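You operate a simulated robot arm through the tools that you are given. There is no shell and no other tool.

Carry out the task below with a simulated robot arm. There is one attempt and no reset: what you move stays moved.

JOB
Turn the motor in the stand shaft up, latch it, then push an orange ring onto the shaft.

Only the result counts: the job must be done as asked and must still hold three seconds after the hand-in. Knocking over, shifting, dropping, spilling or breaking anything else fails it.

ROBOT AND FRAMES
A 7-joint arm with a two-finger parallel gripper, fixed in place. Base frame: the origin is at the foot of the arm, x ahead of it, y to its left, z up. Readings come in cm, degrees, newtons and seconds.
Its first joint turns from -166.0 to 166.0 degrees. Payload 4.4 kg.
The TCP is the grasp point between the finger pads, 2.3 cm short of the fingertips. In the tool frame z runs along the fingers and y along their closing line. The gripper opens to 9.4 cm. The fingers are 3.8 cm wide and 1 cm thick; the gripper's body (5.4 by 9.6 cm) begins 3.9 cm behind the TCP.
Orientation is told as [roll, pitch, yaw] about the base's x, y, z axes, in that order, counted from this pose: with the fingers straight down and closing along the base's y, the tool's x points along the base's -x, its y along +y and its z along -z.

CONTROLS
- The arm moves only by the tool arm_command. Its argument "rows" is a list of rows, each a list of 7 numbers: the shift along the tool's x, y, z in units of 40 mm (1.0 is 40 mm), then the turn, a rotation vector about the tool's x, y, z in units of 4 degrees (1.0 is 4 degrees), then the gripper command, from -1 (shut) to 1 (fully open), values between in proportion. In form: [[x, y, z, ax, ay, az, jaw], ...]. A call has 1 to 20 rows; each row shifts and turns the commanded pose from where the row before left it, along the tool's axes as they then stand. A call with a number of a shift or a turn outside -1 to 1 is refused whole. A row lasts 0.2 s, in which the tool goes at most 5 cm and 8.6 degrees; a call with a longer step from one row to the next is refused whole, and so is a gripper value outside its range. A pose out of reach is approached as far as the arm can. The call stops where the force on the tool passes 70 N (or 10 N more than at its start, if that is more) or the arm is blocked; 0.2 s more then pass. Each finger travels about 7.2 cm/s and halts on what it meets, pressing with about 43 N; the grip force reading is that of the motor and also rises with nothing between the fingers. The clock runs only during rows and for 0.2 s after the last one: add rows that do not move to give the fingers time. It gives the time, the measured TCP pose, the force on the tool (base axes), the opening and the grip force at its end, in the units of the frame above (readings bear some noise), with the torque about the TCP (base axes, N m) and any sound that the robot's microphone picked up.
- Cameras (640 x 400 px; columns grow to the right, rows downward): "scene" is fixed at [40.3, -49.76, 149.63]; the picture's right is [0.82, -0.58, 0.00], its down [-0.24, -0.34, -0.91] and it looks along [0.52, 0.74, -0.42] (base axes); focal length 354 px, centre (320, 200). "wrist" rides on the gripper at [8.6, 1.6, -7.5] in the tool frame; the picture's right is [-0.18, 0.98, 0.00], its down [-0.58, -0.11, -0.81] and it looks along [-0.79, -0.15, 0.59] (tool axes); focal length 243 px, centre (320, 200). There is no depth. A picture from a camera that has moved, and an enlarged one, comes with that camera's place and axes in the base frame and with its lens.
- capture(camera): a new picture of that camera. It takes no simulated time.
- enlarge(camera, box): a new picture of the part [left, top, right, bottom] of that camera's present view, enlarged. It takes no simulated time.
- finish_job(): hands the job in; it is judged then, once.

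Places have to be worked out from the pictures, the camera data and where the tool is seen. Open the gripper and draw the arm clear of the work before you hand the job in, unless the task says otherwise.

The tools are called after "Request:" by a JSON object that holds its "api" and its "payload". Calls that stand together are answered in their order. arm_command: Moves the arm, as the interface text tells. Its arguments: {"type":"object","properties":{"rows":{"type":"array","items":{"type":"array","items":{"type":"number"}}}},"required":["rows"]} The other tools are called the same way: capture (camera) takes a picture; enlarge (camera, box) takes an enlarged picture of a part of a camera's view; finish_job () hands the job in.

At the start:

```text
time: 0.0
tool_pos: [57.45, 14.1, 132.08]
ee_rot: [0.0, 0.0, 0.0]
contact_force: [-0.3, -0.2, 0.4]
wrist_torque: [-0.01, 0.01, 0.01]
opening: 9.39
finger_force: 0.0
```

scene: 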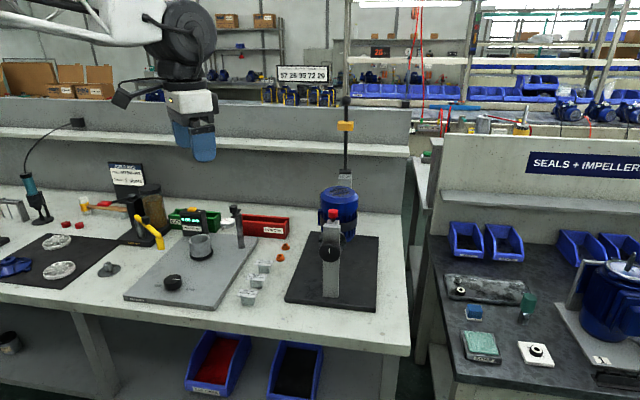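
wrist: 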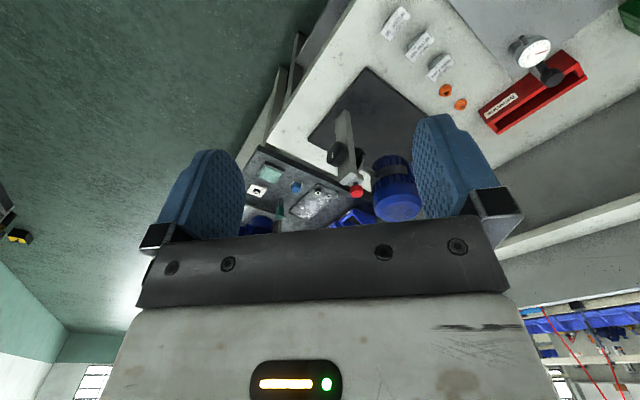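

I start by looking closer at the stand with the blue motor and the orange rings.

Request:
{"api": "enlarge", "payload": {"camera": "scene", "box": [270, 80, 400, 320]}}

Request:
{"api": "enlarge", "payload": {"camera": "scene", "box": [120, 180, 300, 310]}}

Request:
{"api": "enlarge", "payload": {"camera": "wrist", "box": [240, 0, 600, 225]}}

Request:
{"api": "enlarge", "payload": {"camera": "scene", "box": [280, 170, 390, 240]}}

```text
1.67 times, centred on (335, 200) of scene
camera zoom: at [40.3, -49.76, 149.63], right [0.82, -0.58, 0.0], down [-0.24, -0.34, -0.91], along [0.52, 0.74, -0.42], focal length 590 px, centre (295, 200)
```

zoom: 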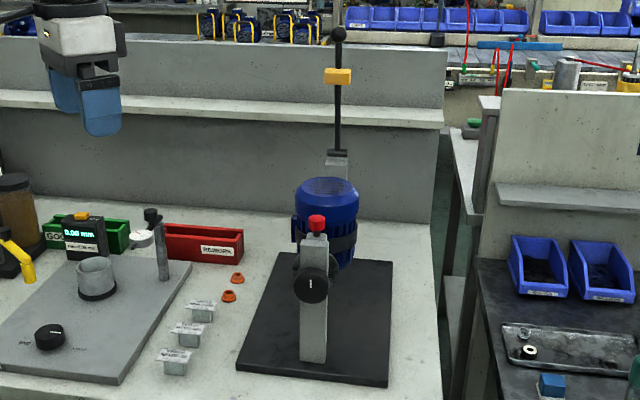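

```text
3.08 times, centred on (210, 245) of scene
camera zoom: at [40.3, -49.76, 149.63], right [0.82, -0.58, 0.0], down [-0.24, -0.34, -0.91], along [0.52, 0.74, -0.42], focal length 1090 px, centre (658, 62)
```

zoom: 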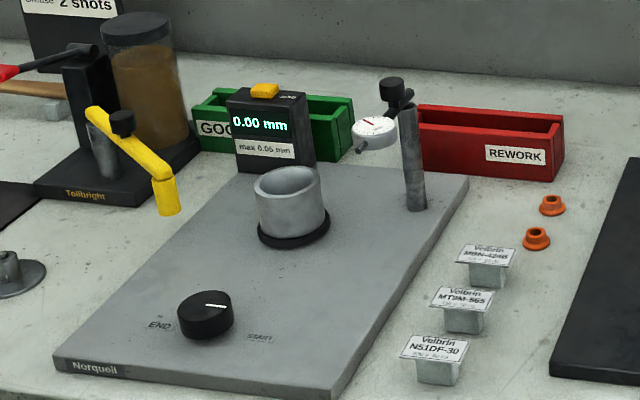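

```text
1.78 times, centred on (420, 112) of wrist
camera zoom: at [48.82, 15.66, 139.69], right [0.18, 0.98, 0.0], down [0.58, -0.11, 0.81], along [0.79, -0.15, -0.59], focal length 431 px, centre (142, 356)
```

zoom: 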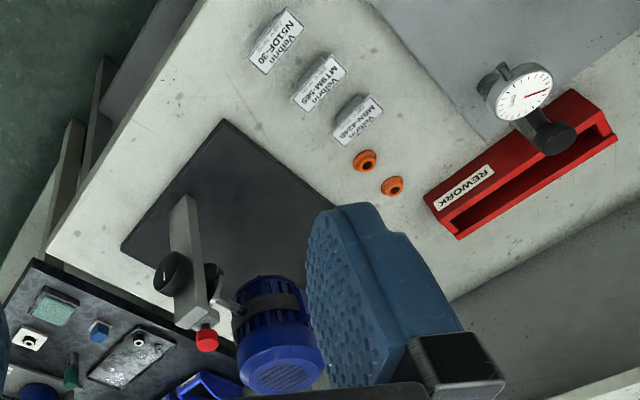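

```text
5.71 times, centred on (335, 205) of scene
camera zoom: at [40.3, -49.76, 149.63], right [0.82, -0.58, 0.0], down [-0.24, -0.34, -0.91], along [0.52, 0.74, -0.42], focal length 2024 px, centre (234, 171)
```

zoom: 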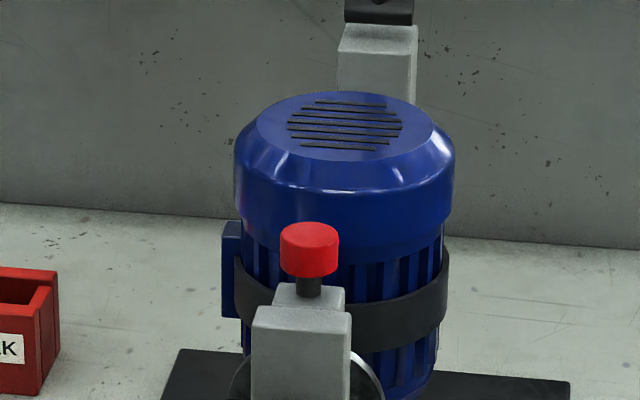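

The motor hangs fan-cover up in a trunnion with a black hand knob and a red plunger. I zoom further on the mechanism and the tall rod behind.

Request:
{"api": "enlarge", "payload": {"camera": "scene", "box": [280, 200, 390, 320]}}

Request:
{"api": "enlarge", "payload": {"camera": "scene", "box": [310, 90, 380, 190]}}

Request:
{"api": "enlarge", "payload": {"camera": "wrist", "box": [290, 60, 450, 230]}}

Request:
{"api": "enlarge", "payload": {"camera": "scene", "box": [235, 225, 305, 315]}}

Request:
{"api": "enlarge", "payload": {"camera": "scene", "box": [430, 220, 640, 380]}}

Request:
{"api": "enlarge", "payload": {"camera": "scene", "box": [0, 140, 180, 290]}}

```text
3.33 times, centred on (335, 260) of scene
camera zoom: at [40.3, -49.76, 149.63], right [0.82, -0.58, 0.0], down [-0.24, -0.34, -0.91], along [0.52, 0.74, -0.42], focal length 1181 px, centre (270, 0)
```

zoom: 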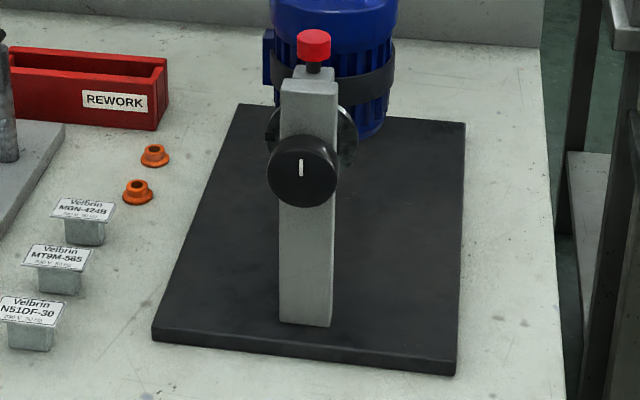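

```text
4.00 times, centred on (345, 140) of scene
camera zoom: at [40.3, -49.76, 149.63], right [0.82, -0.58, 0.0], down [-0.24, -0.34, -0.91], along [0.52, 0.74, -0.42], focal length 1417 px, centre (220, 440)
```

zoom: 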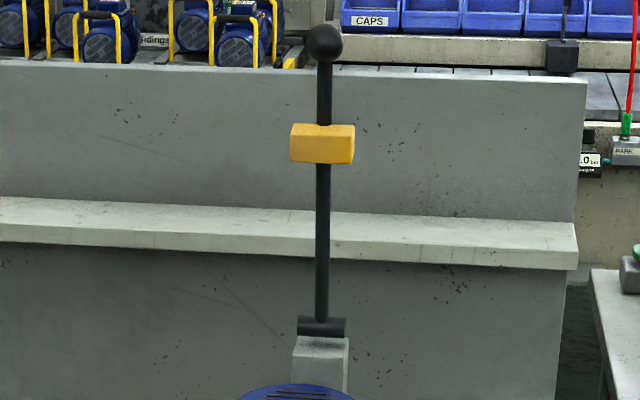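

```text
2.35 times, centred on (370, 145) of wrist
camera zoom: at [48.82, 15.66, 139.69], right [0.18, 0.98, 0.0], down [0.58, -0.11, 0.81], along [0.79, -0.15, -0.59], focal length 571 px, centre (202, 329)
```

zoom: 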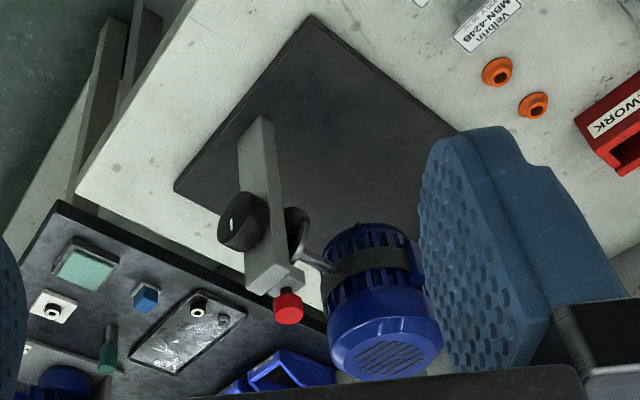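

```text
4.44 times, centred on (270, 270) of scene
camera zoom: at [40.3, -49.76, 149.63], right [0.82, -0.58, 0.0], down [-0.24, -0.34, -0.91], along [0.52, 0.74, -0.42], focal length 1574 px, centre (542, -111)
```

zoom: 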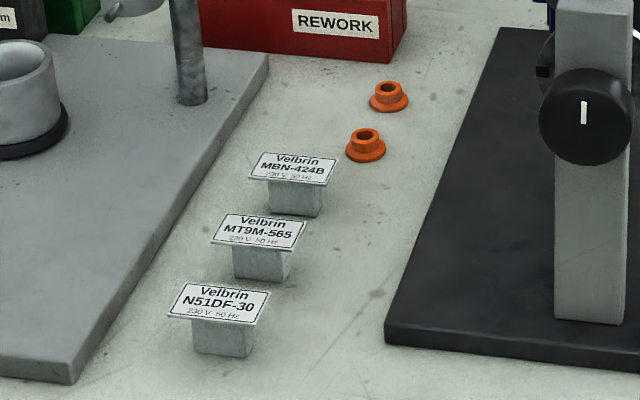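

```text
2.50 times, centred on (535, 300) of scene
camera zoom: at [40.3, -49.76, 149.63], right [0.82, -0.58, 0.0], down [-0.24, -0.34, -0.91], along [0.52, 0.74, -0.42], focal length 886 px, centre (-218, -50)
```

zoom: 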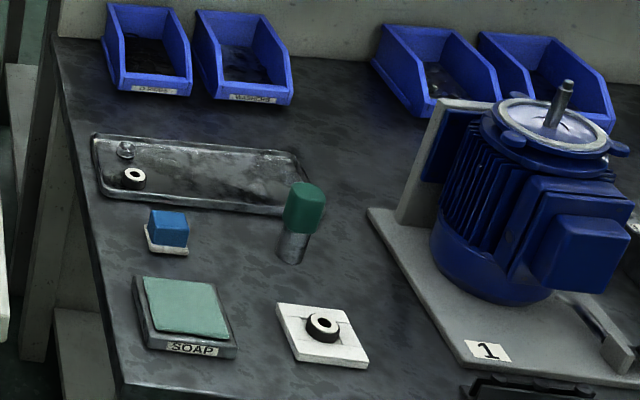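

```text
2.67 times, centred on (90, 215) of scene
camera zoom: at [40.3, -49.76, 149.63], right [0.82, -0.58, 0.0], down [-0.24, -0.34, -0.91], along [0.52, 0.74, -0.42], focal length 944 px, centre (933, 160)
```

zoom: 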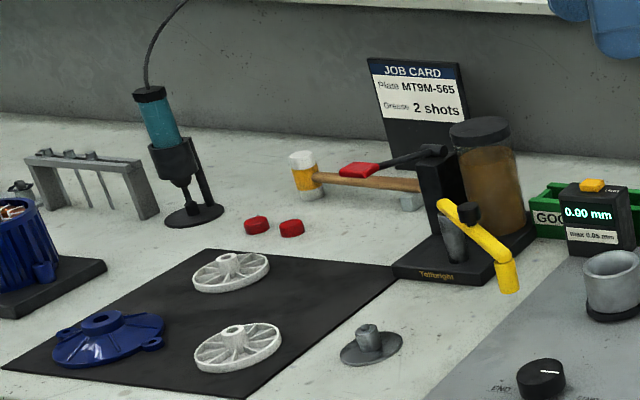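

Triangulating both views: bench top z≈80, stand plate rotated 45° with its near post around (89,14), knob about (88,13.5,98), red plunger at the post top z≈107, motor centre ≈(101,26), and a lever with a yellow press block hinged on the rear post ≈(112,38). I first yaw the tool 45° and start tilting it outward.

Request:
{"api": "arm_command", "payload": {"rows": [[0, 0, 0, 0, 0, -1, 0], [0, 0, 0, 0, 0, -1, 0], [0, 0, 0, 0, 0, -1, 0], [0, 0, 0, 0, 0, -1, 0], [0, 0, 0, 0, 0, -1, 0], [0, 0, 0, 0, 0, -1, 0], [0, 0, 0, 0, 0, -1, 0], [0, 0, 0, 0, 0, -1, 0], [0, 0, 0, 0, 0, -1, 0], [0, 0, 0, 0, 0, -1, 0], [0, 0, 0, 0, 0, -1, 0], [0, 0, 0, 0, 0, -0.25, 0], [0, 0, 0, 0, -1, 0, 0], [0, 0, 0, 0, -1, 0, 0], [0, 0, 0, 0, -1, 0, 0], [0, 0, 0, 0, -1, 0, 0], [0, 0, 0, 0, -1, 0, 0], [0, 0, 0, 0, -1, 0, 0], [0, 0, 0, 0, -1, 0, 0], [0, 0, 0, 0, -1, 0, 0]]}}

Request:
{"api": "capture", "payload": {"camera": "wrist"}}

Request:
{"api": "capture", "payload": {"camera": "scene"}}

```text
time: 4.2
tool_pos: [57.44, 13.98, 132.06]
ee_rot: [-0.1, -32.1, 45.0]
contact_force: [-0.3, -0.4, 0.5]
wrist_torque: [0.01, 0.01, 0.01]
opening: 4.7
finger_force: 0.1
```

```text
taken
camera wrist: at [48.33, 7.21, 133.96], right [-0.58, 0.81, 0.1], down [0.12, -0.03, 0.99], along [0.8, 0.59, -0.08], focal length 243 px, centre (320, 200)
```

wrist: 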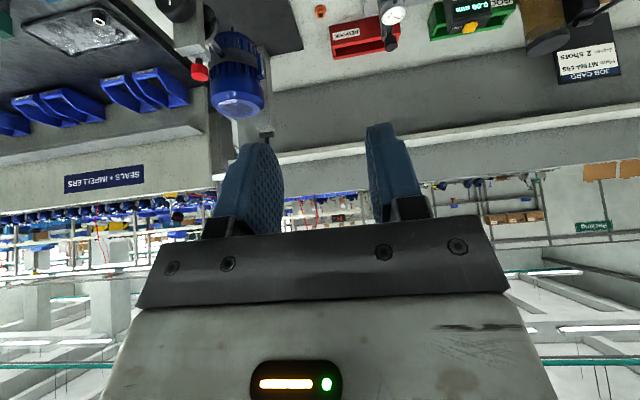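

```text
taken
```

scene: 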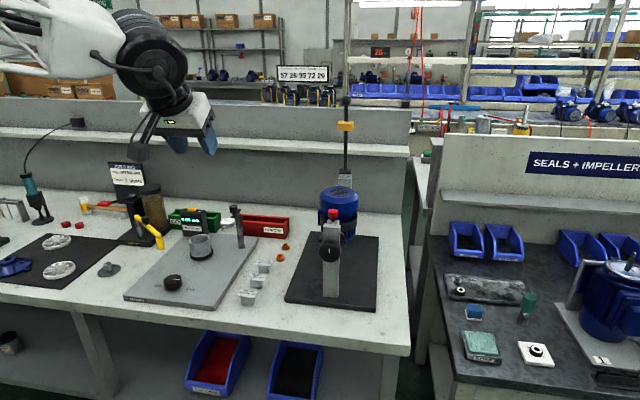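

The orientation responds as planned. I finish tilting to horizontal and slide over to in front of the knob.

Request:
{"api": "arm_command", "payload": {"rows": [[0, 0, 0, 0, -1, 0, 0], [0, 0, 0, 0, -1, 0, 0], [0, 0, 0, 0, -1, 0, 0], [0, 0, 0, 0, -1, 0, 0], [0, 0, 0, 0, -1, 0, 0], [0, 0, 0, 0, -1, 0, 0], [0, 0, 0, 0, -1, 0, 0], [0, 0, 0, 0, -1, 0, 0], [0, 0, 0, 0, -1, 0, 0], [0, 0, 0, 0, -1, 0, 0], [0, 0, 0, 0, -1, 0, 0], [0, 0, 0, 0, -1, 0, 0], [0, 0, 0, 0, -1, 0, 0], [0, 0, 0, 0, -1, 0, 0], [0, -0.7, 0, 0, -0.5, 0, 0], [0.7, -0.7, 0, 0, 0, 0, 0], [0.7, -0.7, 0, 0, 0, 0, 0], [0.7, -0.7, 0, 0, 0, 0, 0], [0.7, -0.7, 0, 0, 0, 0, 0], [0.7, -0.7, 0, 0, 0, 0, 0]]}}

Request:
{"api": "capture", "payload": {"camera": "wrist"}}

Request:
{"api": "capture", "payload": {"camera": "scene"}}

```text
time: 8.4
tool_pos: [69.35, 2.06, 118.24]
ee_rot: [-136.4, -89.9, -178.7]
contact_force: [0.4, 0.8, -0.4]
wrist_torque: [0.02, -0.02, -0.02]
opening: 4.7
finger_force: 0.1
```

```text
taken
camera wrist: at [62.9, -1.99, 109.61], right [-0.69, 0.7, 0.18], down [-0.49, -0.65, 0.58], along [0.52, 0.31, 0.79], focal length 243 px, centre (320, 200)
```

wrist: 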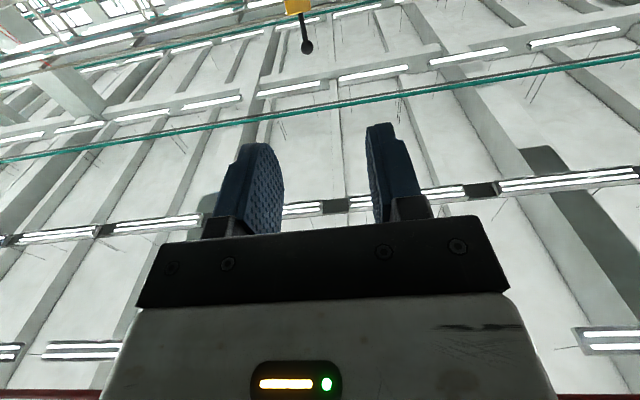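

```text
taken
```

scene: 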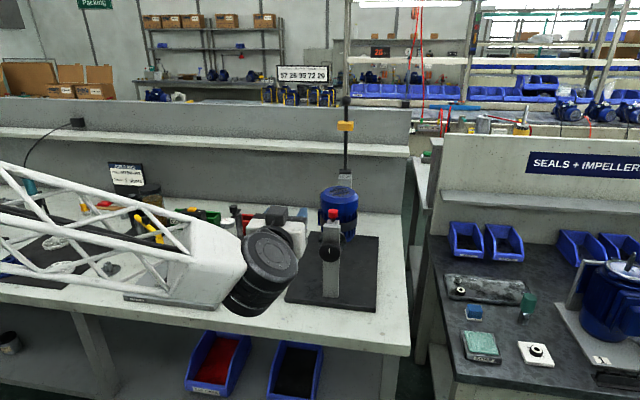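

The tool is horizontal, pointing along the knob axis. I lower to knob height while staying back, then start rolling so the camera comes on top and sees the knob.

Request:
{"api": "arm_command", "payload": {"rows": [[1, -0.245, 0, 0, 0, 0, 0], [1, -0.245, 0, 0, 0, 0, 0], [1, -0.245, 0, 0, 0, 0, 0], [1, -0.245, 0, 0, 0, 0, 0], [1, -0.245, 0, 0, 0, 0, 0], [0, 0, 0, 0, 0, -1, 1], [0, 0, 0, 0, 0, -1, 1], [0, 0, 0, 0, 0, -1, 1], [0, 0, 0, 0, 0, -1, 1], [0, 0, 0, 0, 0, -1, 1], [0, 0, 0, 0, 0, -1, 1], [0, 0, 0, 0, 0, -1, 1], [0, 0, 0, 0, 0, -1, 1], [0, 0, 0, 0, 0, -1, 1], [0, 0, 0, 0, 0, -1, 1], [0, 0, 0, 0, 0, -1, 1], [0, 0, 0, 0, 0, -1, 1], [0, 0, 0, 0, 0, -1, 1], [0, 0, 0, 0, 0, -1, 1], [0, 0, 0, 0, 0, -1, 1]]}}

Request:
{"api": "capture", "payload": {"camera": "wrist"}}

Request:
{"api": "capture", "payload": {"camera": "scene"}}

```text
time: 12.6
tool_pos: [73.37, -2.65, 102.77]
ee_rot: [-87.6, -44.4, 134.2]
contact_force: [-0.8, -0.7, 0.5]
wrist_torque: [-0.03, 0.02, -0.02]
opening: 9.39
finger_force: 0.1
out of reach, approached as far as the arm can: row 15, 16, 17, 18, 19, 20
```

```text
taken
camera wrist: at [71.58, -11.6, 95.76], right [-0.6, 0.56, -0.57], down [-0.79, -0.33, 0.51], along [0.09, 0.76, 0.64], focal length 243 px, centre (320, 200)
```

wrist: 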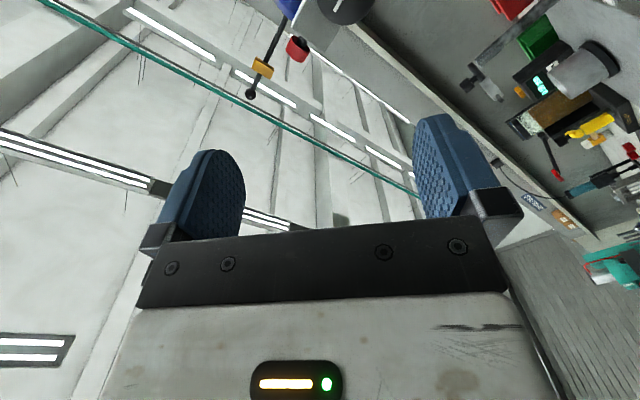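

```text
taken
```

scene: 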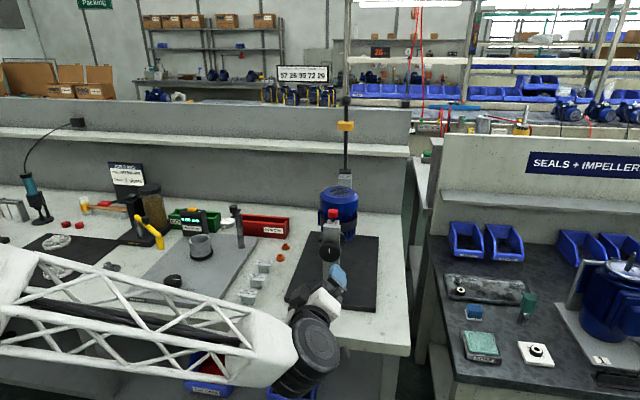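

The negative roll hits a joint limit near −40°, so I roll back the other way.

Request:
{"api": "arm_command", "payload": {"rows": [[0, 0, 0, 0, 0, 1, 1], [0, 0, 0, 0, 0, 1, 1], [0, 0, 0, 0, 0, 1, 1], [0, 0, 0, 0, 0, 1, 1], [0, 0, 0, 0, 0, 1, 1], [0, 0, 0, 0, 0, 1, 1], [0, 0, 0, 0, 0, 1, 1], [0, 0, 0, 0, 0, 1, 1], [0, 0, 0, 0, 0, 1, 1], [0, 0, 0, 0, 0, 1, 1], [0, 0, 0, 0, 0, 1, 1], [0, 0, 0, 0, 0, 1, 1], [0, 0, 0, 0, 0, 1, 1], [0, 0, 0, 0, 0, 1, 1], [0, 0, 0, 0, 0, 1, 1]]}}

Request:
{"api": "capture", "payload": {"camera": "wrist"}}

```text
time: 15.8
tool_pos: [73.41, -2.54, 102.53]
ee_rot: [83.3, -75.3, -37.5]
contact_force: [0.8, -0.8, -1.0]
wrist_torque: [-0.02, -0.02, -0.01]
opening: 9.41
finger_force: 0.1
```

```text
taken
camera wrist: at [65.3, -5.45, 94.96], right [-0.64, 0.64, 0.43], down [-0.37, -0.74, 0.56], along [0.67, 0.2, 0.71], focal length 243 px, centre (320, 200)
```

wrist: 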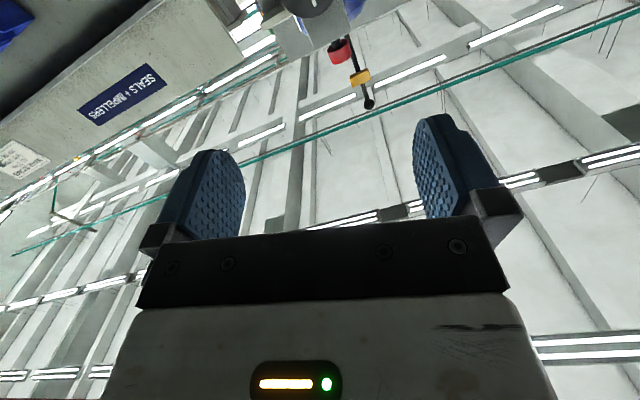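

Roll is now about +15°. I roll on toward +180° so the camera is on top.

Request:
{"api": "arm_command", "payload": {"rows": [[0, 0, 0, 0, 0, 1, 1], [0, 0, 0, 0, 0, 1, 1], [0, 0, 0, 0, 0, 1, 1], [0, 0, 0, 0, 0, 1, 1], [0, 0, 0, 0, 0, 1, 1], [0, 0, 0, 0, 0, 1, 1], [0, 0, 0, 0, 0, 1, 1], [0, 0, 0, 0, 0, 1, 1], [0, 0, 0, 0, 0, 1, 1], [0, 0, 0, 0, 0, 1, 1], [0, 0, 0, 0, 0, 1, 1], [0, 0, 0, 0, 0, 1, 1], [0, 0, 0, 0, 0, 1, 1], [0, 0, 0, 0, 0, 1, 1], [0, 0, 0, 0, 0, 1, 1], [0, 0, 0, 0, 0, 1, 1], [0, 0, 0, 0, 0, 1, 1], [0, 0, 0, 0, 0, 1, 1], [0, 0, 0, 0, 0, 1, 1], [0, 0, 0, 0, 0, 1, 1]]}}

Request:
{"api": "arm_command", "payload": {"rows": [[0, 0, 0, 0, 0, 1, 1], [0, 0, 0, 0, 0, 1, 1], [0, 0, 0, 0, 0, 1, 1], [0, 0, 0, 0, 0, 1, 1], [0, 0, 0, 0, 0, 1, 1], [0, 0, 0, 0, 0, 1, 1], [0, 0, 0, 0, 0, 1, 1], [0, 0, 0, 0, 0, 1, 1], [0, 0, 0, 0, 0, 1, 1], [0, 0, 0, 0, 0, 1, 1], [0, 0, 0, 0, 0, 1, 1], [0, 0, 0, 0, 0, 1, 1], [0, 0, 0, 0, 0, 1, 1], [0, 0, 0, 0, 0, 1, 1], [0, 0, 0, 0, 0, 1, 1], [0, 0, 0, 0, 0, 1, 1], [0, 0, 0, 0, 0, 1, 1], [0, 0, 0, 0, 0, 1, 1], [0, 0, 0, 0, 0, 1, 1], [0, 0, 0, 0, 0, 1, 1]]}}

Request:
{"api": "capture", "payload": {"camera": "wrist"}}

Request:
{"api": "capture", "payload": {"camera": "scene"}}

```text
time: 20.0
tool_pos: [73.45, -2.62, 102.81]
ee_rot: [88.3, 4.6, -44.3]
contact_force: [0.2, -0.2, -0.1]
wrist_torque: [-0.01, -0.01, 0.02]
opening: 9.41
finger_force: 0.0
```

```text
time: 24.2
tool_pos: [73.37, -2.57, 102.77]
ee_rot: [72.5, 84.3, -61.5]
contact_force: [-0.2, 0.5, -1.3]
wrist_torque: [-0.02, -0.04, -0.01]
opening: 9.4
finger_force: 0.1
```

```text
taken
camera wrist: at [68.91, -8.29, 111.75], right [0.71, -0.69, -0.09], down [-0.61, -0.55, -0.56], along [0.34, 0.46, -0.82], focal length 243 px, centre (320, 200)
```

wrist: 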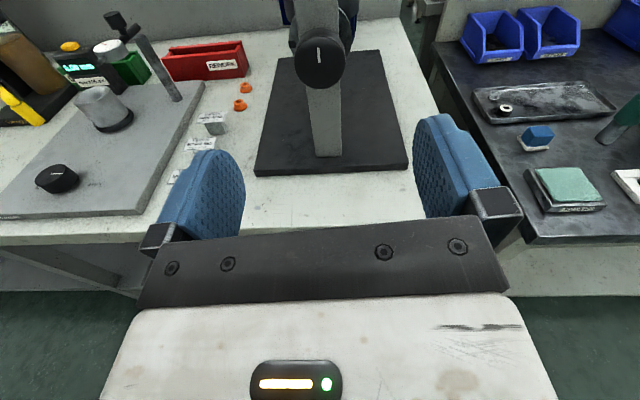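

```text
taken
```

scene: 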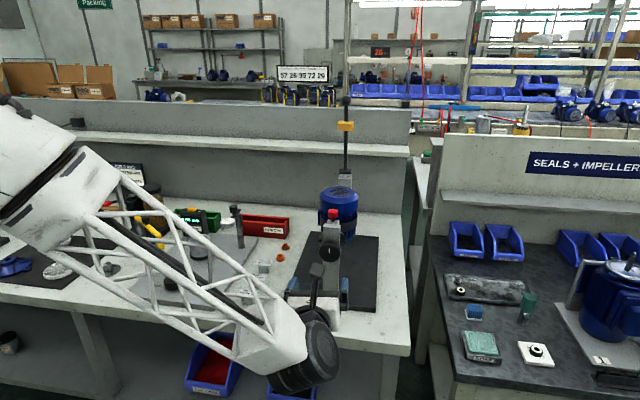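

The camera is now on top and the knob is straight ahead. I estimate the knob axis at lateral offset about 0.7 cm left of my line and z≈99.3; I correct the small tilt/roll errors, lower, and close in part way.

Request:
{"api": "arm_command", "payload": {"rows": [[0, 0, 0, 0, 0.215, 0.69, 1], [0, 0, 0, 0, 0.215, 0.69, 1], [-0.44, -0.09, 0, 0, 0, 0, 1], [-0.44, -0.09, 0, 0, 0, 0, 1], [0, 0, 0.6, 0, 0, 0, 1], [0, 0, 0.6, 0, 0, 0, 1], [0, 0, 0.6, 0, 0, 0, 1], [0, 0, 0.6, 0, 0, 0, 1], [0, 0, 0, 0, 0, 0, 1]]}}

Request:
{"api": "capture", "payload": {"camera": "wrist"}}

Request:
{"api": "enlarge", "payload": {"camera": "scene", "box": [260, 170, 400, 310]}}

```text
time: 26.2
tool_pos: [79.68, 4.76, 99.18]
ee_rot: [-94.6, 89.8, 131.3]
contact_force: [0.3, 0.0, 0.3]
wrist_torque: [-0.02, -0.02, 0.02]
opening: 9.4
finger_force: 0.0
```

```text
taken
camera wrist: at [75.53, -1.75, 107.88], right [0.71, -0.68, -0.19], down [-0.64, -0.5, -0.58], along [0.3, 0.53, -0.79], focal length 243 px, centre (320, 200)
```

wrist: 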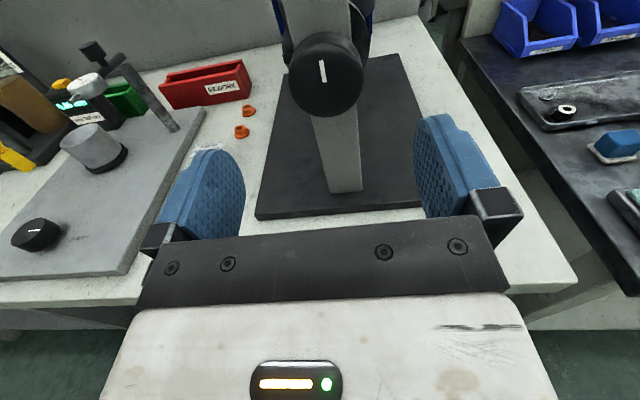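

```text
2.86 times, centred on (330, 240) of scene
camera zoom: at [40.3, -49.76, 149.63], right [0.82, -0.58, 0.0], down [-0.24, -0.34, -0.91], along [0.52, 0.74, -0.42], focal length 1012 px, centre (291, 86)
```

zoom: 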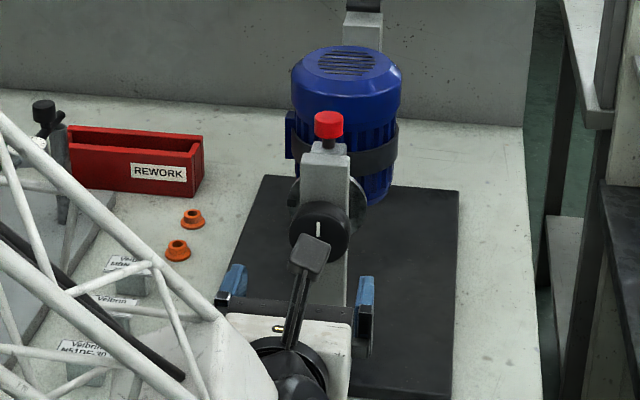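

Tool is well aligned (direction ≈45.9°, height 99.2). I nudge laterally 0.4 cm and move forward 8 cm, fingers open either side of the knob.

Request:
{"api": "arm_command", "payload": {"rows": [[0, 0.1, 0.4, 0, 0, 0, 1], [0, 0, 0.4, 0, 0, 0, 1], [0, 0, 0.4, 0, 0, 0, 1], [0, 0, 0.4, 0, 0, 0, 1], [0, 0, 0.4, 0, 0, 0, 1], [0, 0, 0, 0, 0, 0, 1]]}}

Request:
{"api": "capture", "payload": {"camera": "wrist"}}

Request:
{"api": "enlarge", "payload": {"camera": "scene", "box": [280, 190, 380, 290]}}

```text
time: 27.6
tool_pos: [85.32, 10.32, 98.98]
ee_rot: [-91.0, 89.9, 135.0]
contact_force: [0.4, 0.0, 0.1]
wrist_torque: [0.02, -0.01, -0.03]
opening: 9.4
finger_force: 0.1
```

```text
taken
camera wrist: at [81.34, 3.81, 107.72], right [0.71, -0.68, -0.19], down [-0.64, -0.5, -0.58], along [0.3, 0.53, -0.79], focal length 243 px, centre (320, 200)
```

wrist: 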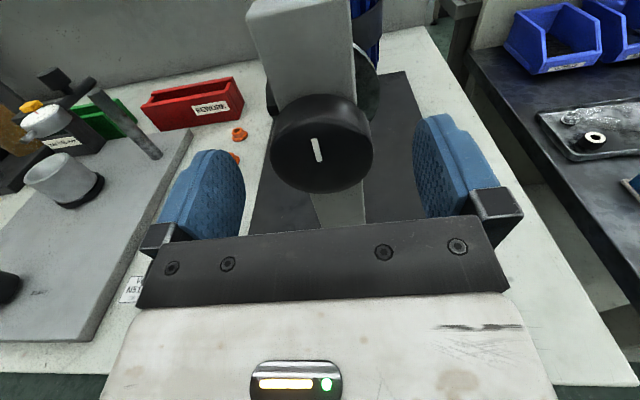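

```text
4.00 times, centred on (330, 240) of scene
camera zoom: at [40.3, -49.76, 149.63], right [0.82, -0.58, 0.0], down [-0.24, -0.34, -0.91], along [0.52, 0.74, -0.42], focal length 1417 px, centre (280, 40)
```

zoom: 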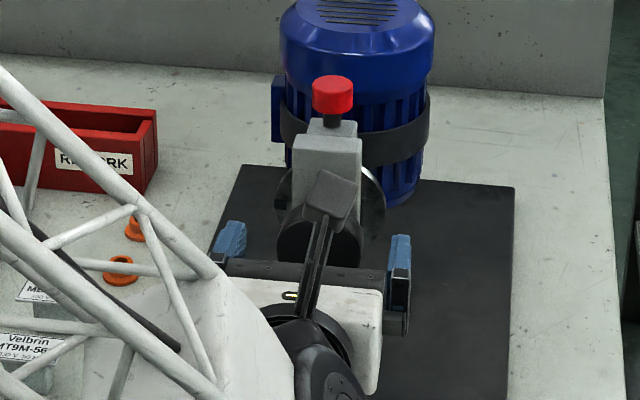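

Knob face triangulates to axis position ≈70, z≈99.0, lateral ≈−52.9; my TCP is at 67.6, −53.0, 98.98. I advance 2.4 cm (tips stay just short of the post) and grip.

Request:
{"api": "arm_command", "payload": {"rows": [[0, 0, 0.3, 0, 0, 0, 1], [0, 0, 0.3, 0, 0, 0, 1], [0, 0, 0, 0, 0, 0, 1], [0, 0, 0, 0, 0, 0, -1], [0, 0, 0, 0, 0, 0, -1], [0, 0, 0, 0, 0, 0, -1], [0, 0, 0, 0, 0, 0, -1]]}}

Request:
{"api": "capture", "payload": {"camera": "wrist"}}

```text
time: 29.2
tool_pos: [86.97, 12.18, 99.07]
ee_rot: [-100.7, 89.9, 125.3]
contact_force: [15.0, -1.5, -4.1]
wrist_torque: [-0.01, -0.09, -1.06]
opening: 5.6
finger_force: 45.1
```

```text
taken
camera wrist: at [83.04, 5.59, 107.84], right [0.71, -0.68, -0.19], down [-0.64, -0.5, -0.58], along [0.3, 0.53, -0.79], focal length 243 px, centre (320, 200)
```

wrist: 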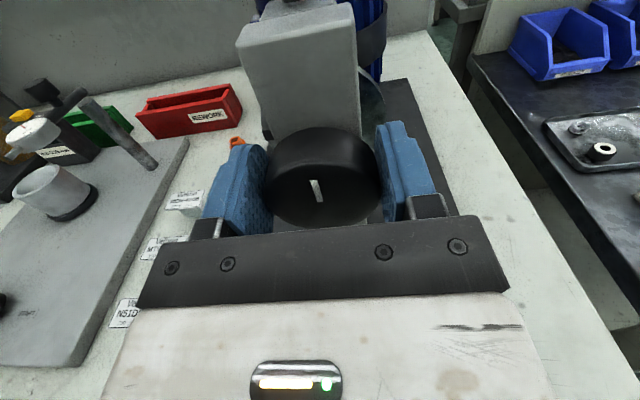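

Knob gripped (5.6 cm). I test a small turn and watch the torque to learn whether the latch is engaged.

Request:
{"api": "arm_command", "payload": {"rows": [[0, 0, 0, 0, 0, -0.5, -1], [0, 0, 0, 0, 0, -0.5, -1], [0, 0, 0, 0, 0, 0, -1]]}}

Request:
{"api": "capture", "payload": {"camera": "wrist"}}

Request:
{"api": "enlarge", "payload": {"camera": "scene", "box": [280, 170, 390, 260]}}

```text
time: 30.0
tool_pos: [87.01, 12.05, 99.04]
ee_rot: [89.9, 86.0, -44.0]
contact_force: [19.5, 0.5, -7.0]
wrist_torque: [-0.17, 0.05, -1.04]
opening: 5.6
finger_force: 45.3
```

```text
taken
camera wrist: at [82.53, 6.0, 107.92], right [0.71, -0.69, -0.12], down [-0.61, -0.53, -0.59], along [0.34, 0.49, -0.8], focal length 243 px, centre (320, 200)
```

wrist: 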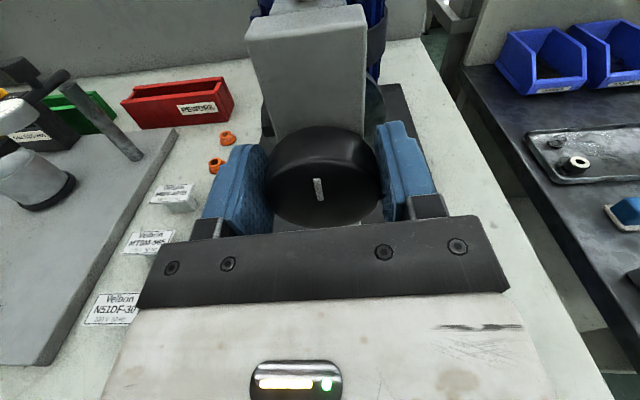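

```text
4.44 times, centred on (335, 215) of scene
camera zoom: at [40.3, -49.76, 149.63], right [0.82, -0.58, 0.0], down [-0.24, -0.34, -0.91], along [0.52, 0.74, -0.42], focal length 1574 px, centre (253, 133)
```

zoom: 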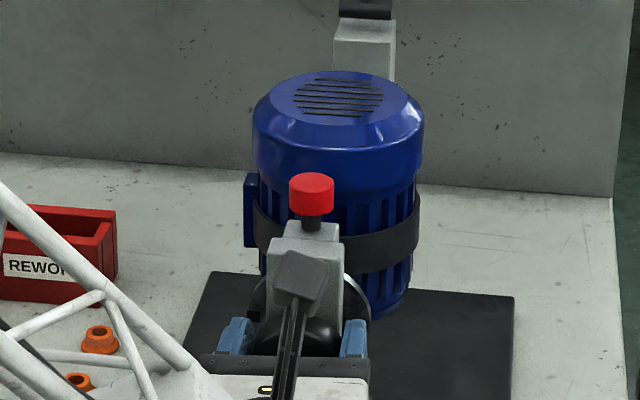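

Torque about the knob axis stayed tiny and the pointer turned with the fingers, so it turns freely. I continue turning in this direction.

Request:
{"api": "arm_command", "payload": {"rows": [[0, 0, 0, 0, 0, -0.8, -1], [0, 0, 0, 0, 0, -0.8, -1], [0, 0, 0, 0, 0, -0.8, -1], [0, 0, 0, 0, 0, -0.8, -1], [0, 0, 0, 0, 0, -0.8, -1], [0, 0, 0, 0, 0, 0, -1]]}}

Request:
{"api": "capture", "payload": {"camera": "wrist"}}

Request:
{"api": "enlarge", "payload": {"camera": "scene", "box": [280, 170, 390, 260]}}

```text
time: 31.4
tool_pos: [86.88, 11.85, 98.92]
ee_rot: [89.4, 70.1, -44.5]
contact_force: [38.6, -1.3, -44.6]
wrist_torque: [3.48, 3.7, -1.21]
opening: 6.0
finger_force: 44.7
```

```text
taken
camera wrist: at [80.82, 7.61, 107.6], right [0.71, -0.69, 0.16], down [-0.49, -0.65, -0.58], along [0.5, 0.33, -0.8], focal length 243 px, centre (320, 200)
```

wrist: 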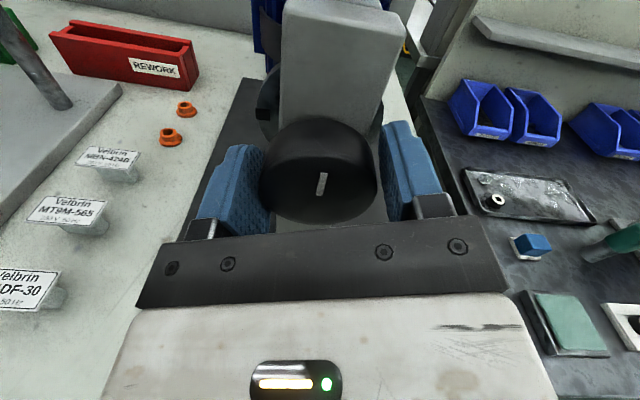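

```text
4.44 times, centred on (335, 215) of scene
camera zoom: at [40.3, -49.76, 149.63], right [0.82, -0.58, 0.0], down [-0.24, -0.34, -0.91], along [0.52, 0.74, -0.42], focal length 1574 px, centre (253, 133)
```

zoom: 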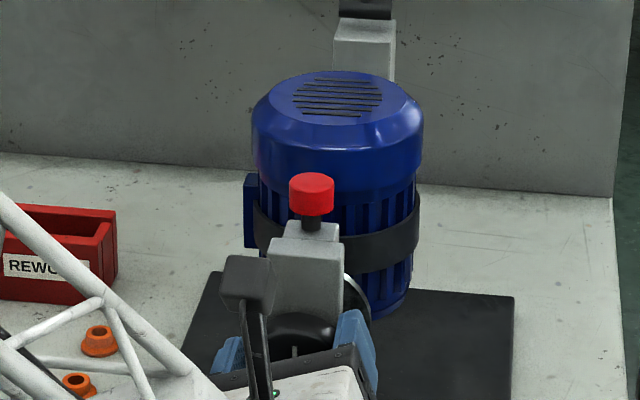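

The torque rose to ~5 N·m and the knob stayed put: either the latch is engaged or my fingertips are touching the post. I enlarge to see.

Request:
{"api": "enlarge", "payload": {"camera": "wrist", "box": [190, 80, 450, 250]}}

Request:
{"api": "enlarge", "payload": {"camera": "scene", "box": [310, 205, 370, 265]}}

```text
2.35 times, centred on (320, 165) of wrist
camera zoom: at [80.82, 7.61, 107.6], right [0.71, -0.69, 0.16], down [-0.49, -0.65, -0.58], along [0.5, 0.33, -0.8], focal length 571 px, centre (320, 282)
```

zoom: 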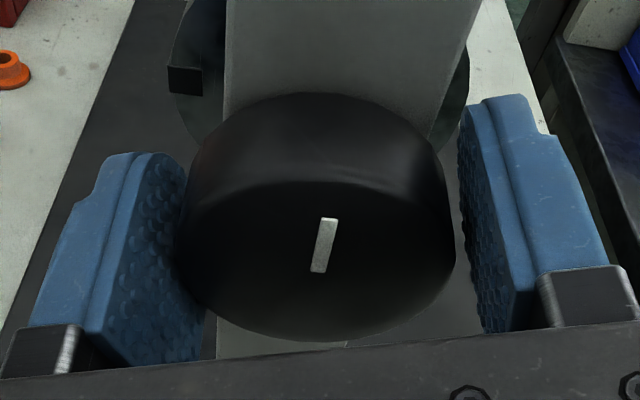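

```text
6.67 times, centred on (340, 235) of scene
camera zoom: at [40.3, -49.76, 149.63], right [0.82, -0.58, 0.0], down [-0.24, -0.34, -0.91], along [0.52, 0.74, -0.42], focal length 2361 px, centre (187, -33)
```

zoom: 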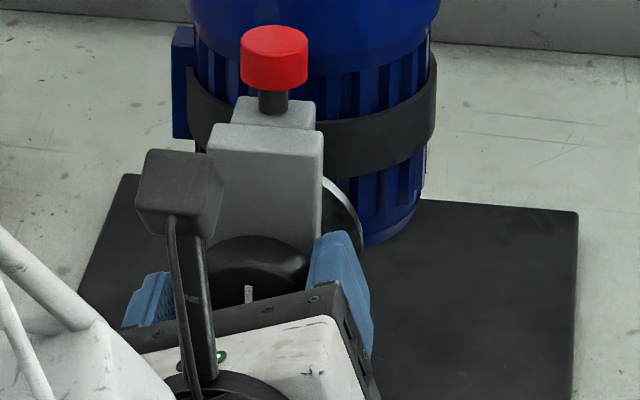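

The knob has flats and did not move, so the index pin is engaged: the red plunger must be released first. I turn back to relieve the torque, then open.

Request:
{"api": "arm_command", "payload": {"rows": [[0, 0, 0, 0, 0, 0.8, -1], [0, 0, 0, 0, 0, 0.8, -1], [0, 0, 0, 0, 0, 0.8, -1], [0, 0, 0, 0, 0, 0.8, -1], [0, 0, 0, 0, 0, 0.8, -1], [0, 0, 0, 0, 0, 0.5, -1], [0, 0, 0, 0, 0, 0.5, -1], [0, 0, 0, 0, 0, 0, -1]]}}

Request:
{"api": "arm_command", "payload": {"rows": [[0, 0, 0, 0, 0, 0, 1], [0, 0, 0, 0, 0, 0, 1], [0, 0, 0, 0, 0, 0, 1], [0, 0, 0, 0, 0, 0, 1]]}}

Request:
{"api": "enlarge", "payload": {"camera": "scene", "box": [290, 180, 390, 260]}}

```text
time: 33.2
tool_pos: [87.0, 12.11, 99.29]
ee_rot: [-167.8, 89.9, 58.2]
contact_force: [15.0, 16.0, 8.5]
wrist_torque: [0.25, -0.05, -0.71]
opening: 5.58
finger_force: 44.7
```

```text
time: 34.2
tool_pos: [87.02, 11.93, 99.06]
ee_rot: [-100.5, 89.9, 125.4]
contact_force: [0.0, 0.7, -0.6]
wrist_torque: [0.05, -0.01, -0.01]
opening: 9.42
finger_force: 0.0
```

```text
5.00 times, centred on (340, 220) of scene
camera zoom: at [40.3, -49.76, 149.63], right [0.82, -0.58, 0.0], down [-0.24, -0.34, -0.91], along [0.52, 0.74, -0.42], focal length 1771 px, centre (220, 100)
```

zoom: 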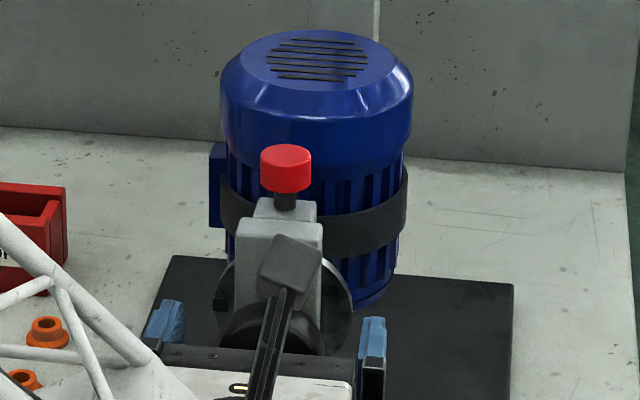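

Knob released at its original angle. I retreat 8 cm, rise 11 cm and tilt 45° down toward the red plunger.

Request:
{"api": "arm_command", "payload": {"rows": [[0, 0, -0.7, 0, 0, 0, 1], [0, 0, -0.7, 0, 0, 0, 1], [0, 0, -0.6, 0, 0, 0, 1], [0.9, 0, 0, 0, 0, 0, 0.2], [0.9, 0, 0, 0, 0, 0, 0.2], [0.95, 0, 0, 0, 0, 0, 0.2], [0, 0, 0, 0, -1, 0, 0], [0, 0, 0, 0, -1, 0, 0], [0, 0, 0, 0, -1, 0, 0], [0, 0, 0, 0, -1, 0, 0], [0, 0, 0, 0, -1, 0, 0], [0, 0, 0, 0, -1, 0, 0], [0, 0, 0, 0, -1, 0, 0], [0, 0, 0, 0, -1, 0, 0], [0, 0, 0, 0, -1, 0, 0], [0, 0, 0, 0, -1, 0, 0], [0, 0, 0, 0, -1, 0, 0], [0, 0, 0, 0, 0, 0, 0]]}}

Request:
{"api": "capture", "payload": {"camera": "wrist"}}

Request:
{"api": "capture", "payload": {"camera": "scene"}}

```text
time: 38.0
tool_pos: [81.36, 6.33, 110.14]
ee_rot: [0.0, 46.0, -134.0]
contact_force: [0.2, -1.1, 0.3]
wrist_torque: [-0.02, 0.0, 0.02]
opening: 4.69
finger_force: 0.0
```

```text
taken
camera wrist: at [83.0, 5.61, 121.61], right [0.62, -0.77, -0.13], down [-0.76, -0.63, 0.14], along [-0.19, 0.01, -0.98], focal length 243 px, centre (320, 200)
```

wrist: 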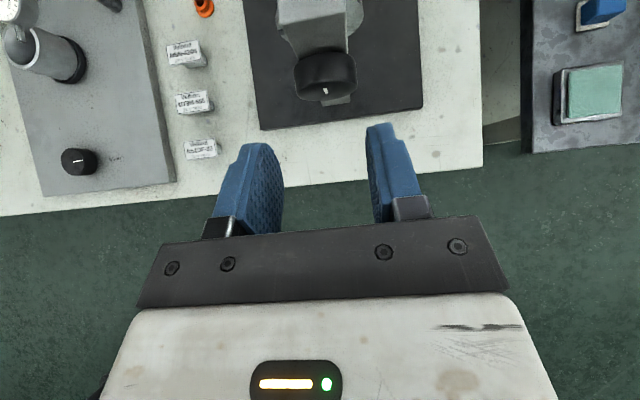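

```text
taken
```

scene: 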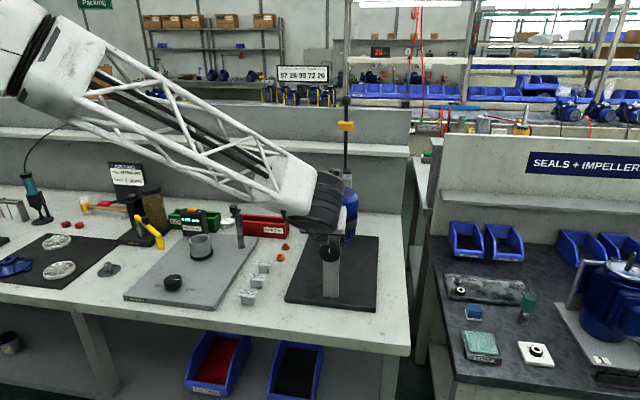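

The cap is just out of view; I rise and advance a bit for a top view of the plunger.

Request:
{"api": "arm_command", "payload": {"rows": [[0.8, 0, 0, 0, 0, 0, 0.2], [0.8, 0, 0, 0, 0, 0, 0.2], [0.8, 0, 0, 0, 0, 0, 0.2], [0, 0, 0, 0, 0, 0, 0.2]]}}

Request:
{"api": "capture", "payload": {"camera": "wrist"}}

```text
time: 39.0
tool_pos: [86.14, 10.95, 116.97]
ee_rot: [0.0, 46.0, -134.1]
contact_force: [-0.5, -0.5, 0.3]
wrist_torque: [-0.02, 0.02, -0.01]
opening: 5.66
finger_force: 0.1
```

```text
taken
camera wrist: at [87.67, 10.27, 128.43], right [0.62, -0.77, -0.13], down [-0.76, -0.63, 0.14], along [-0.19, 0.01, -0.98], focal length 243 px, centre (320, 200)
```

wrist: 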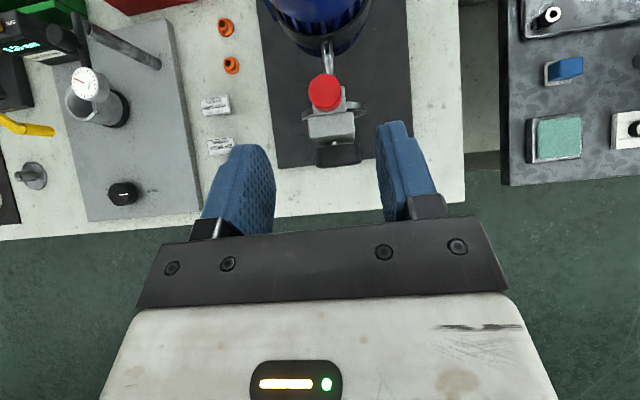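

Cap top is at ≈(90.7,15.8,108.1), about 2.8 cm across. I approach along the tilted tool axis, stopping 2.5 cm short to check.

Request:
{"api": "arm_command", "payload": {"rows": [[-0.33, 0, 0, 0, 0, 0, 0.2], [0, 0, 0.5, 0, 0, 0, 0.2], [0, 0, 0.5, 0, 0, 0, 0.2], [0, 0, 0.5, 0, 0, 0, 0.2], [0, 0, 0.5, 0, 0, 0, 0.2], [0, 0, 0, 0, 0, 0, 0.2]]}}

Request:
{"api": "capture", "payload": {"camera": "wrist"}}

Request:
{"api": "enlarge", "payload": {"camera": "scene", "box": [290, 180, 390, 260]}}

```text
time: 40.4
tool_pos: [89.24, 14.52, 110.55]
ee_rot: [-0.1, 46.1, -134.1]
contact_force: [-0.9, -0.4, 0.2]
wrist_torque: [-0.01, 0.04, -0.02]
opening: 5.64
finger_force: 0.2
```

```text
taken
camera wrist: at [90.9, 13.89, 122.06], right [0.62, -0.77, -0.13], down [-0.76, -0.63, 0.14], along [-0.19, 0.01, -0.98], focal length 243 px, centre (320, 200)
```

wrist: 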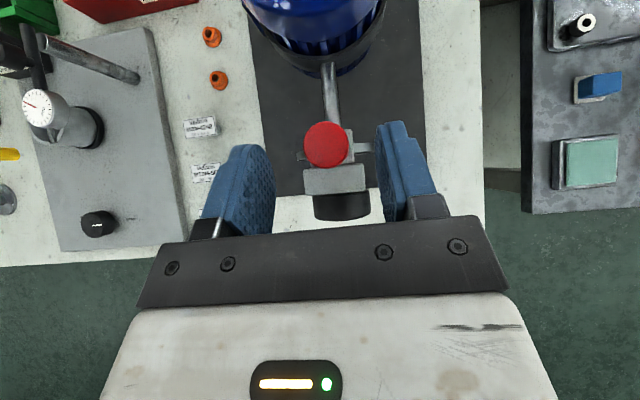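

```text
5.00 times, centred on (340, 220) of scene
camera zoom: at [40.3, -49.76, 149.63], right [0.82, -0.58, 0.0], down [-0.24, -0.34, -0.91], along [0.52, 0.74, -0.42], focal length 1771 px, centre (220, 100)
```

zoom: 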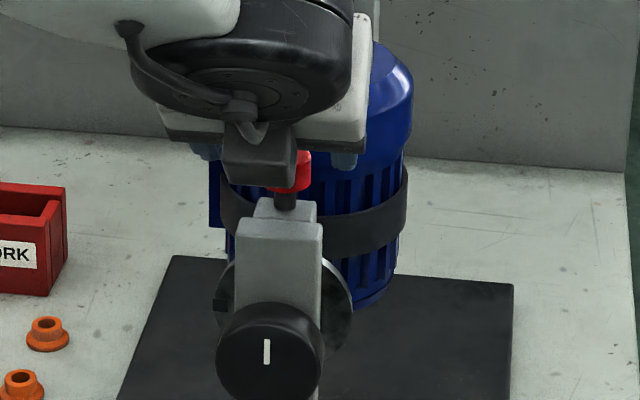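

Cap confirmed at (90.9,15.7). I move the last 2.7 cm and close on the cap.

Request:
{"api": "arm_command", "payload": {"rows": [[0, 0.07, 0.33, 0, 0, 0, 0.2], [0, 0, 0.33, 0, 0, 0, 0.2], [0, 0, 0, 0, 0, 0, 0.2], [0, 0, 0, 0, 0, 0, -1], [0, 0, 0, 0, 0, 0, -1], [0, 0, 0, 0, 0, 0, -1], [0, 0, 0, 0, 0, 0, -1]]}}

Request:
{"api": "capture", "payload": {"camera": "wrist"}}

Request:
{"api": "enlarge", "payload": {"camera": "scene", "box": [290, 180, 390, 260]}}

```text
time: 42.0
tool_pos: [90.7, 15.88, 108.72]
ee_rot: [-0.1, 45.9, -134.1]
contact_force: [-24.5, 16.1, 3.4]
wrist_torque: [0.26, 0.37, 0.04]
opening: 2.64
finger_force: 45.4
```

```text
taken
camera wrist: at [92.4, 15.13, 120.22], right [0.62, -0.77, -0.13], down [-0.76, -0.63, 0.14], along [-0.19, 0.01, -0.98], focal length 243 px, centre (320, 200)
```

wrist: 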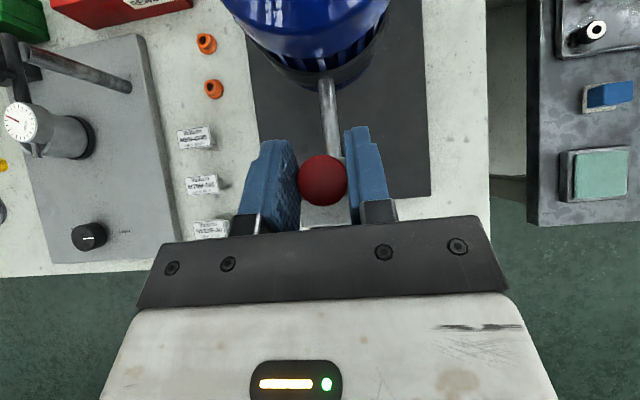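

```text
5.00 times, centred on (340, 220) of scene
camera zoom: at [40.3, -49.76, 149.63], right [0.82, -0.58, 0.0], down [-0.24, -0.34, -0.91], along [0.52, 0.74, -0.42], focal length 1771 px, centre (220, 100)
```

zoom: 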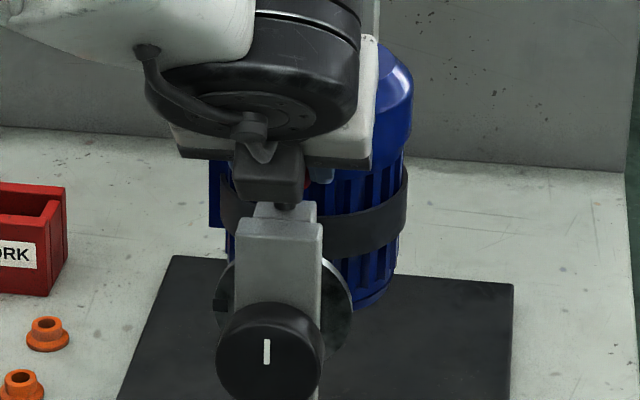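

Cap gripped (2.64 cm). I ease the sideways load and pull straight up in small steps, watching the force and microphone.

Request:
{"api": "arm_command", "payload": {"rows": [[0, -0.05, 0, 0, 0, 0, -1], [0.045, 0, -0.0434, 0, 0, 0, -1], [0.045, 0, -0.0434, 0, 0, 0, -1], [0.045, 0, -0.0434, 0, 0, 0, -1], [0, 0, 0, 0, 0, 0, -1]]}}

```text
time: 43.2
tool_pos: [90.67, 15.78, 109.35]
ee_rot: [-0.1, 46.0, -134.1]
contact_force: [-13.1, -8.7, 0.0]
wrist_torque: [-0.15, 0.17, -0.01]
opening: 2.65
finger_force: 45.4
```

It rose 0.6 cm with no vertical resistance; I check whether the cap came with it.

Request:
{"api": "capture", "payload": {"camera": "wrist"}}

Request:
{"api": "enlarge", "payload": {"camera": "scene", "box": [310, 190, 360, 240]}}

```text
taken
camera wrist: at [92.38, 15.13, 120.9], right [0.62, -0.77, -0.13], down [-0.76, -0.63, 0.14], along [-0.19, 0.01, -0.98], focal length 243 px, centre (320, 200)
```

wrist: 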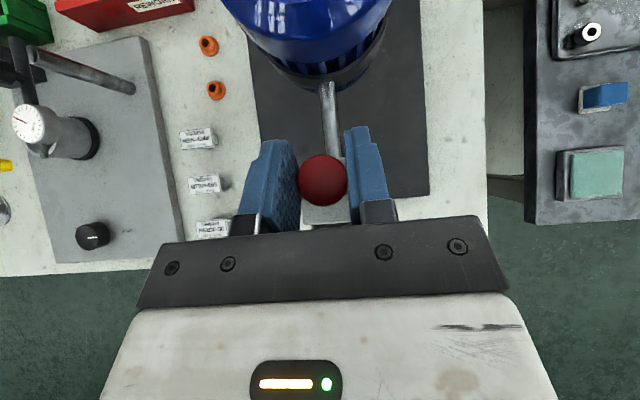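

```text
8.00 times, centred on (335, 215) of scene
camera zoom: at [40.3, -49.76, 149.63], right [0.82, -0.58, 0.0], down [-0.24, -0.34, -0.91], along [0.52, 0.74, -0.42], focal length 2834 px, centre (200, 80)
```

zoom: 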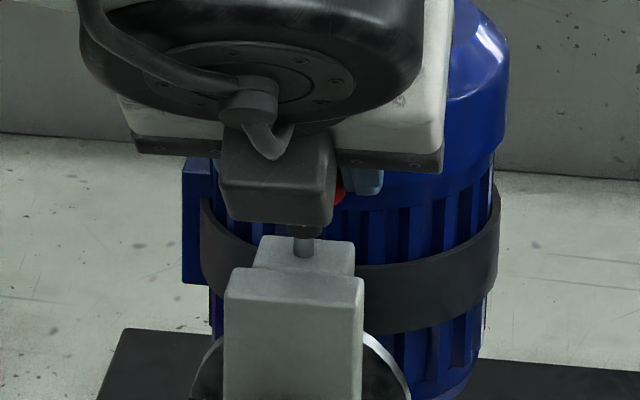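

The cap moves with the gripper: a grey stem is now exposed. I keep pulling until a stop or click.

Request:
{"api": "arm_command", "payload": {"rows": [[0.045, 0, -0.0434, 0, 0, 0, -1], [0.045, 0, -0.0434, 0, 0, 0, -1], [0.045, 0, -0.0434, 0, 0, 0, -1], [0, 0, 0, 0, 0, 0, -1]]}}

Request:
{"api": "enlarge", "payload": {"camera": "scene", "box": [310, 190, 360, 240]}}

```text
time: 44.2
tool_pos: [90.66, 15.83, 110.31]
ee_rot: [-0.1, 46.0, -134.0]
contact_force: [-22.5, -19.9, 1.0]
wrist_torque: [-0.62, 0.63, 0.01]
opening: 2.65
finger_force: 45.4
```

```text
8.00 times, centred on (335, 215) of scene
camera zoom: at [40.3, -49.76, 149.63], right [0.82, -0.58, 0.0], down [-0.24, -0.34, -0.91], along [0.52, 0.74, -0.42], focal length 2834 px, centre (200, 80)
```

zoom: 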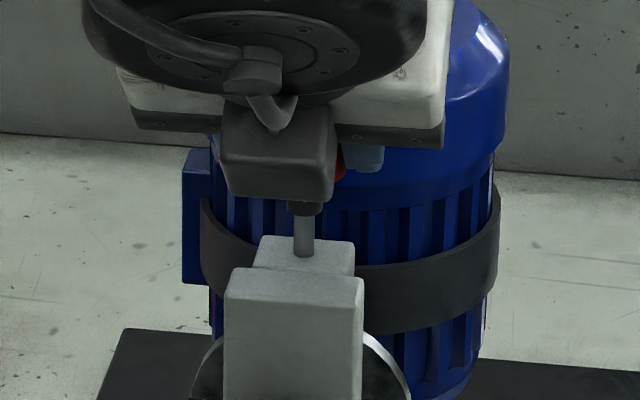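

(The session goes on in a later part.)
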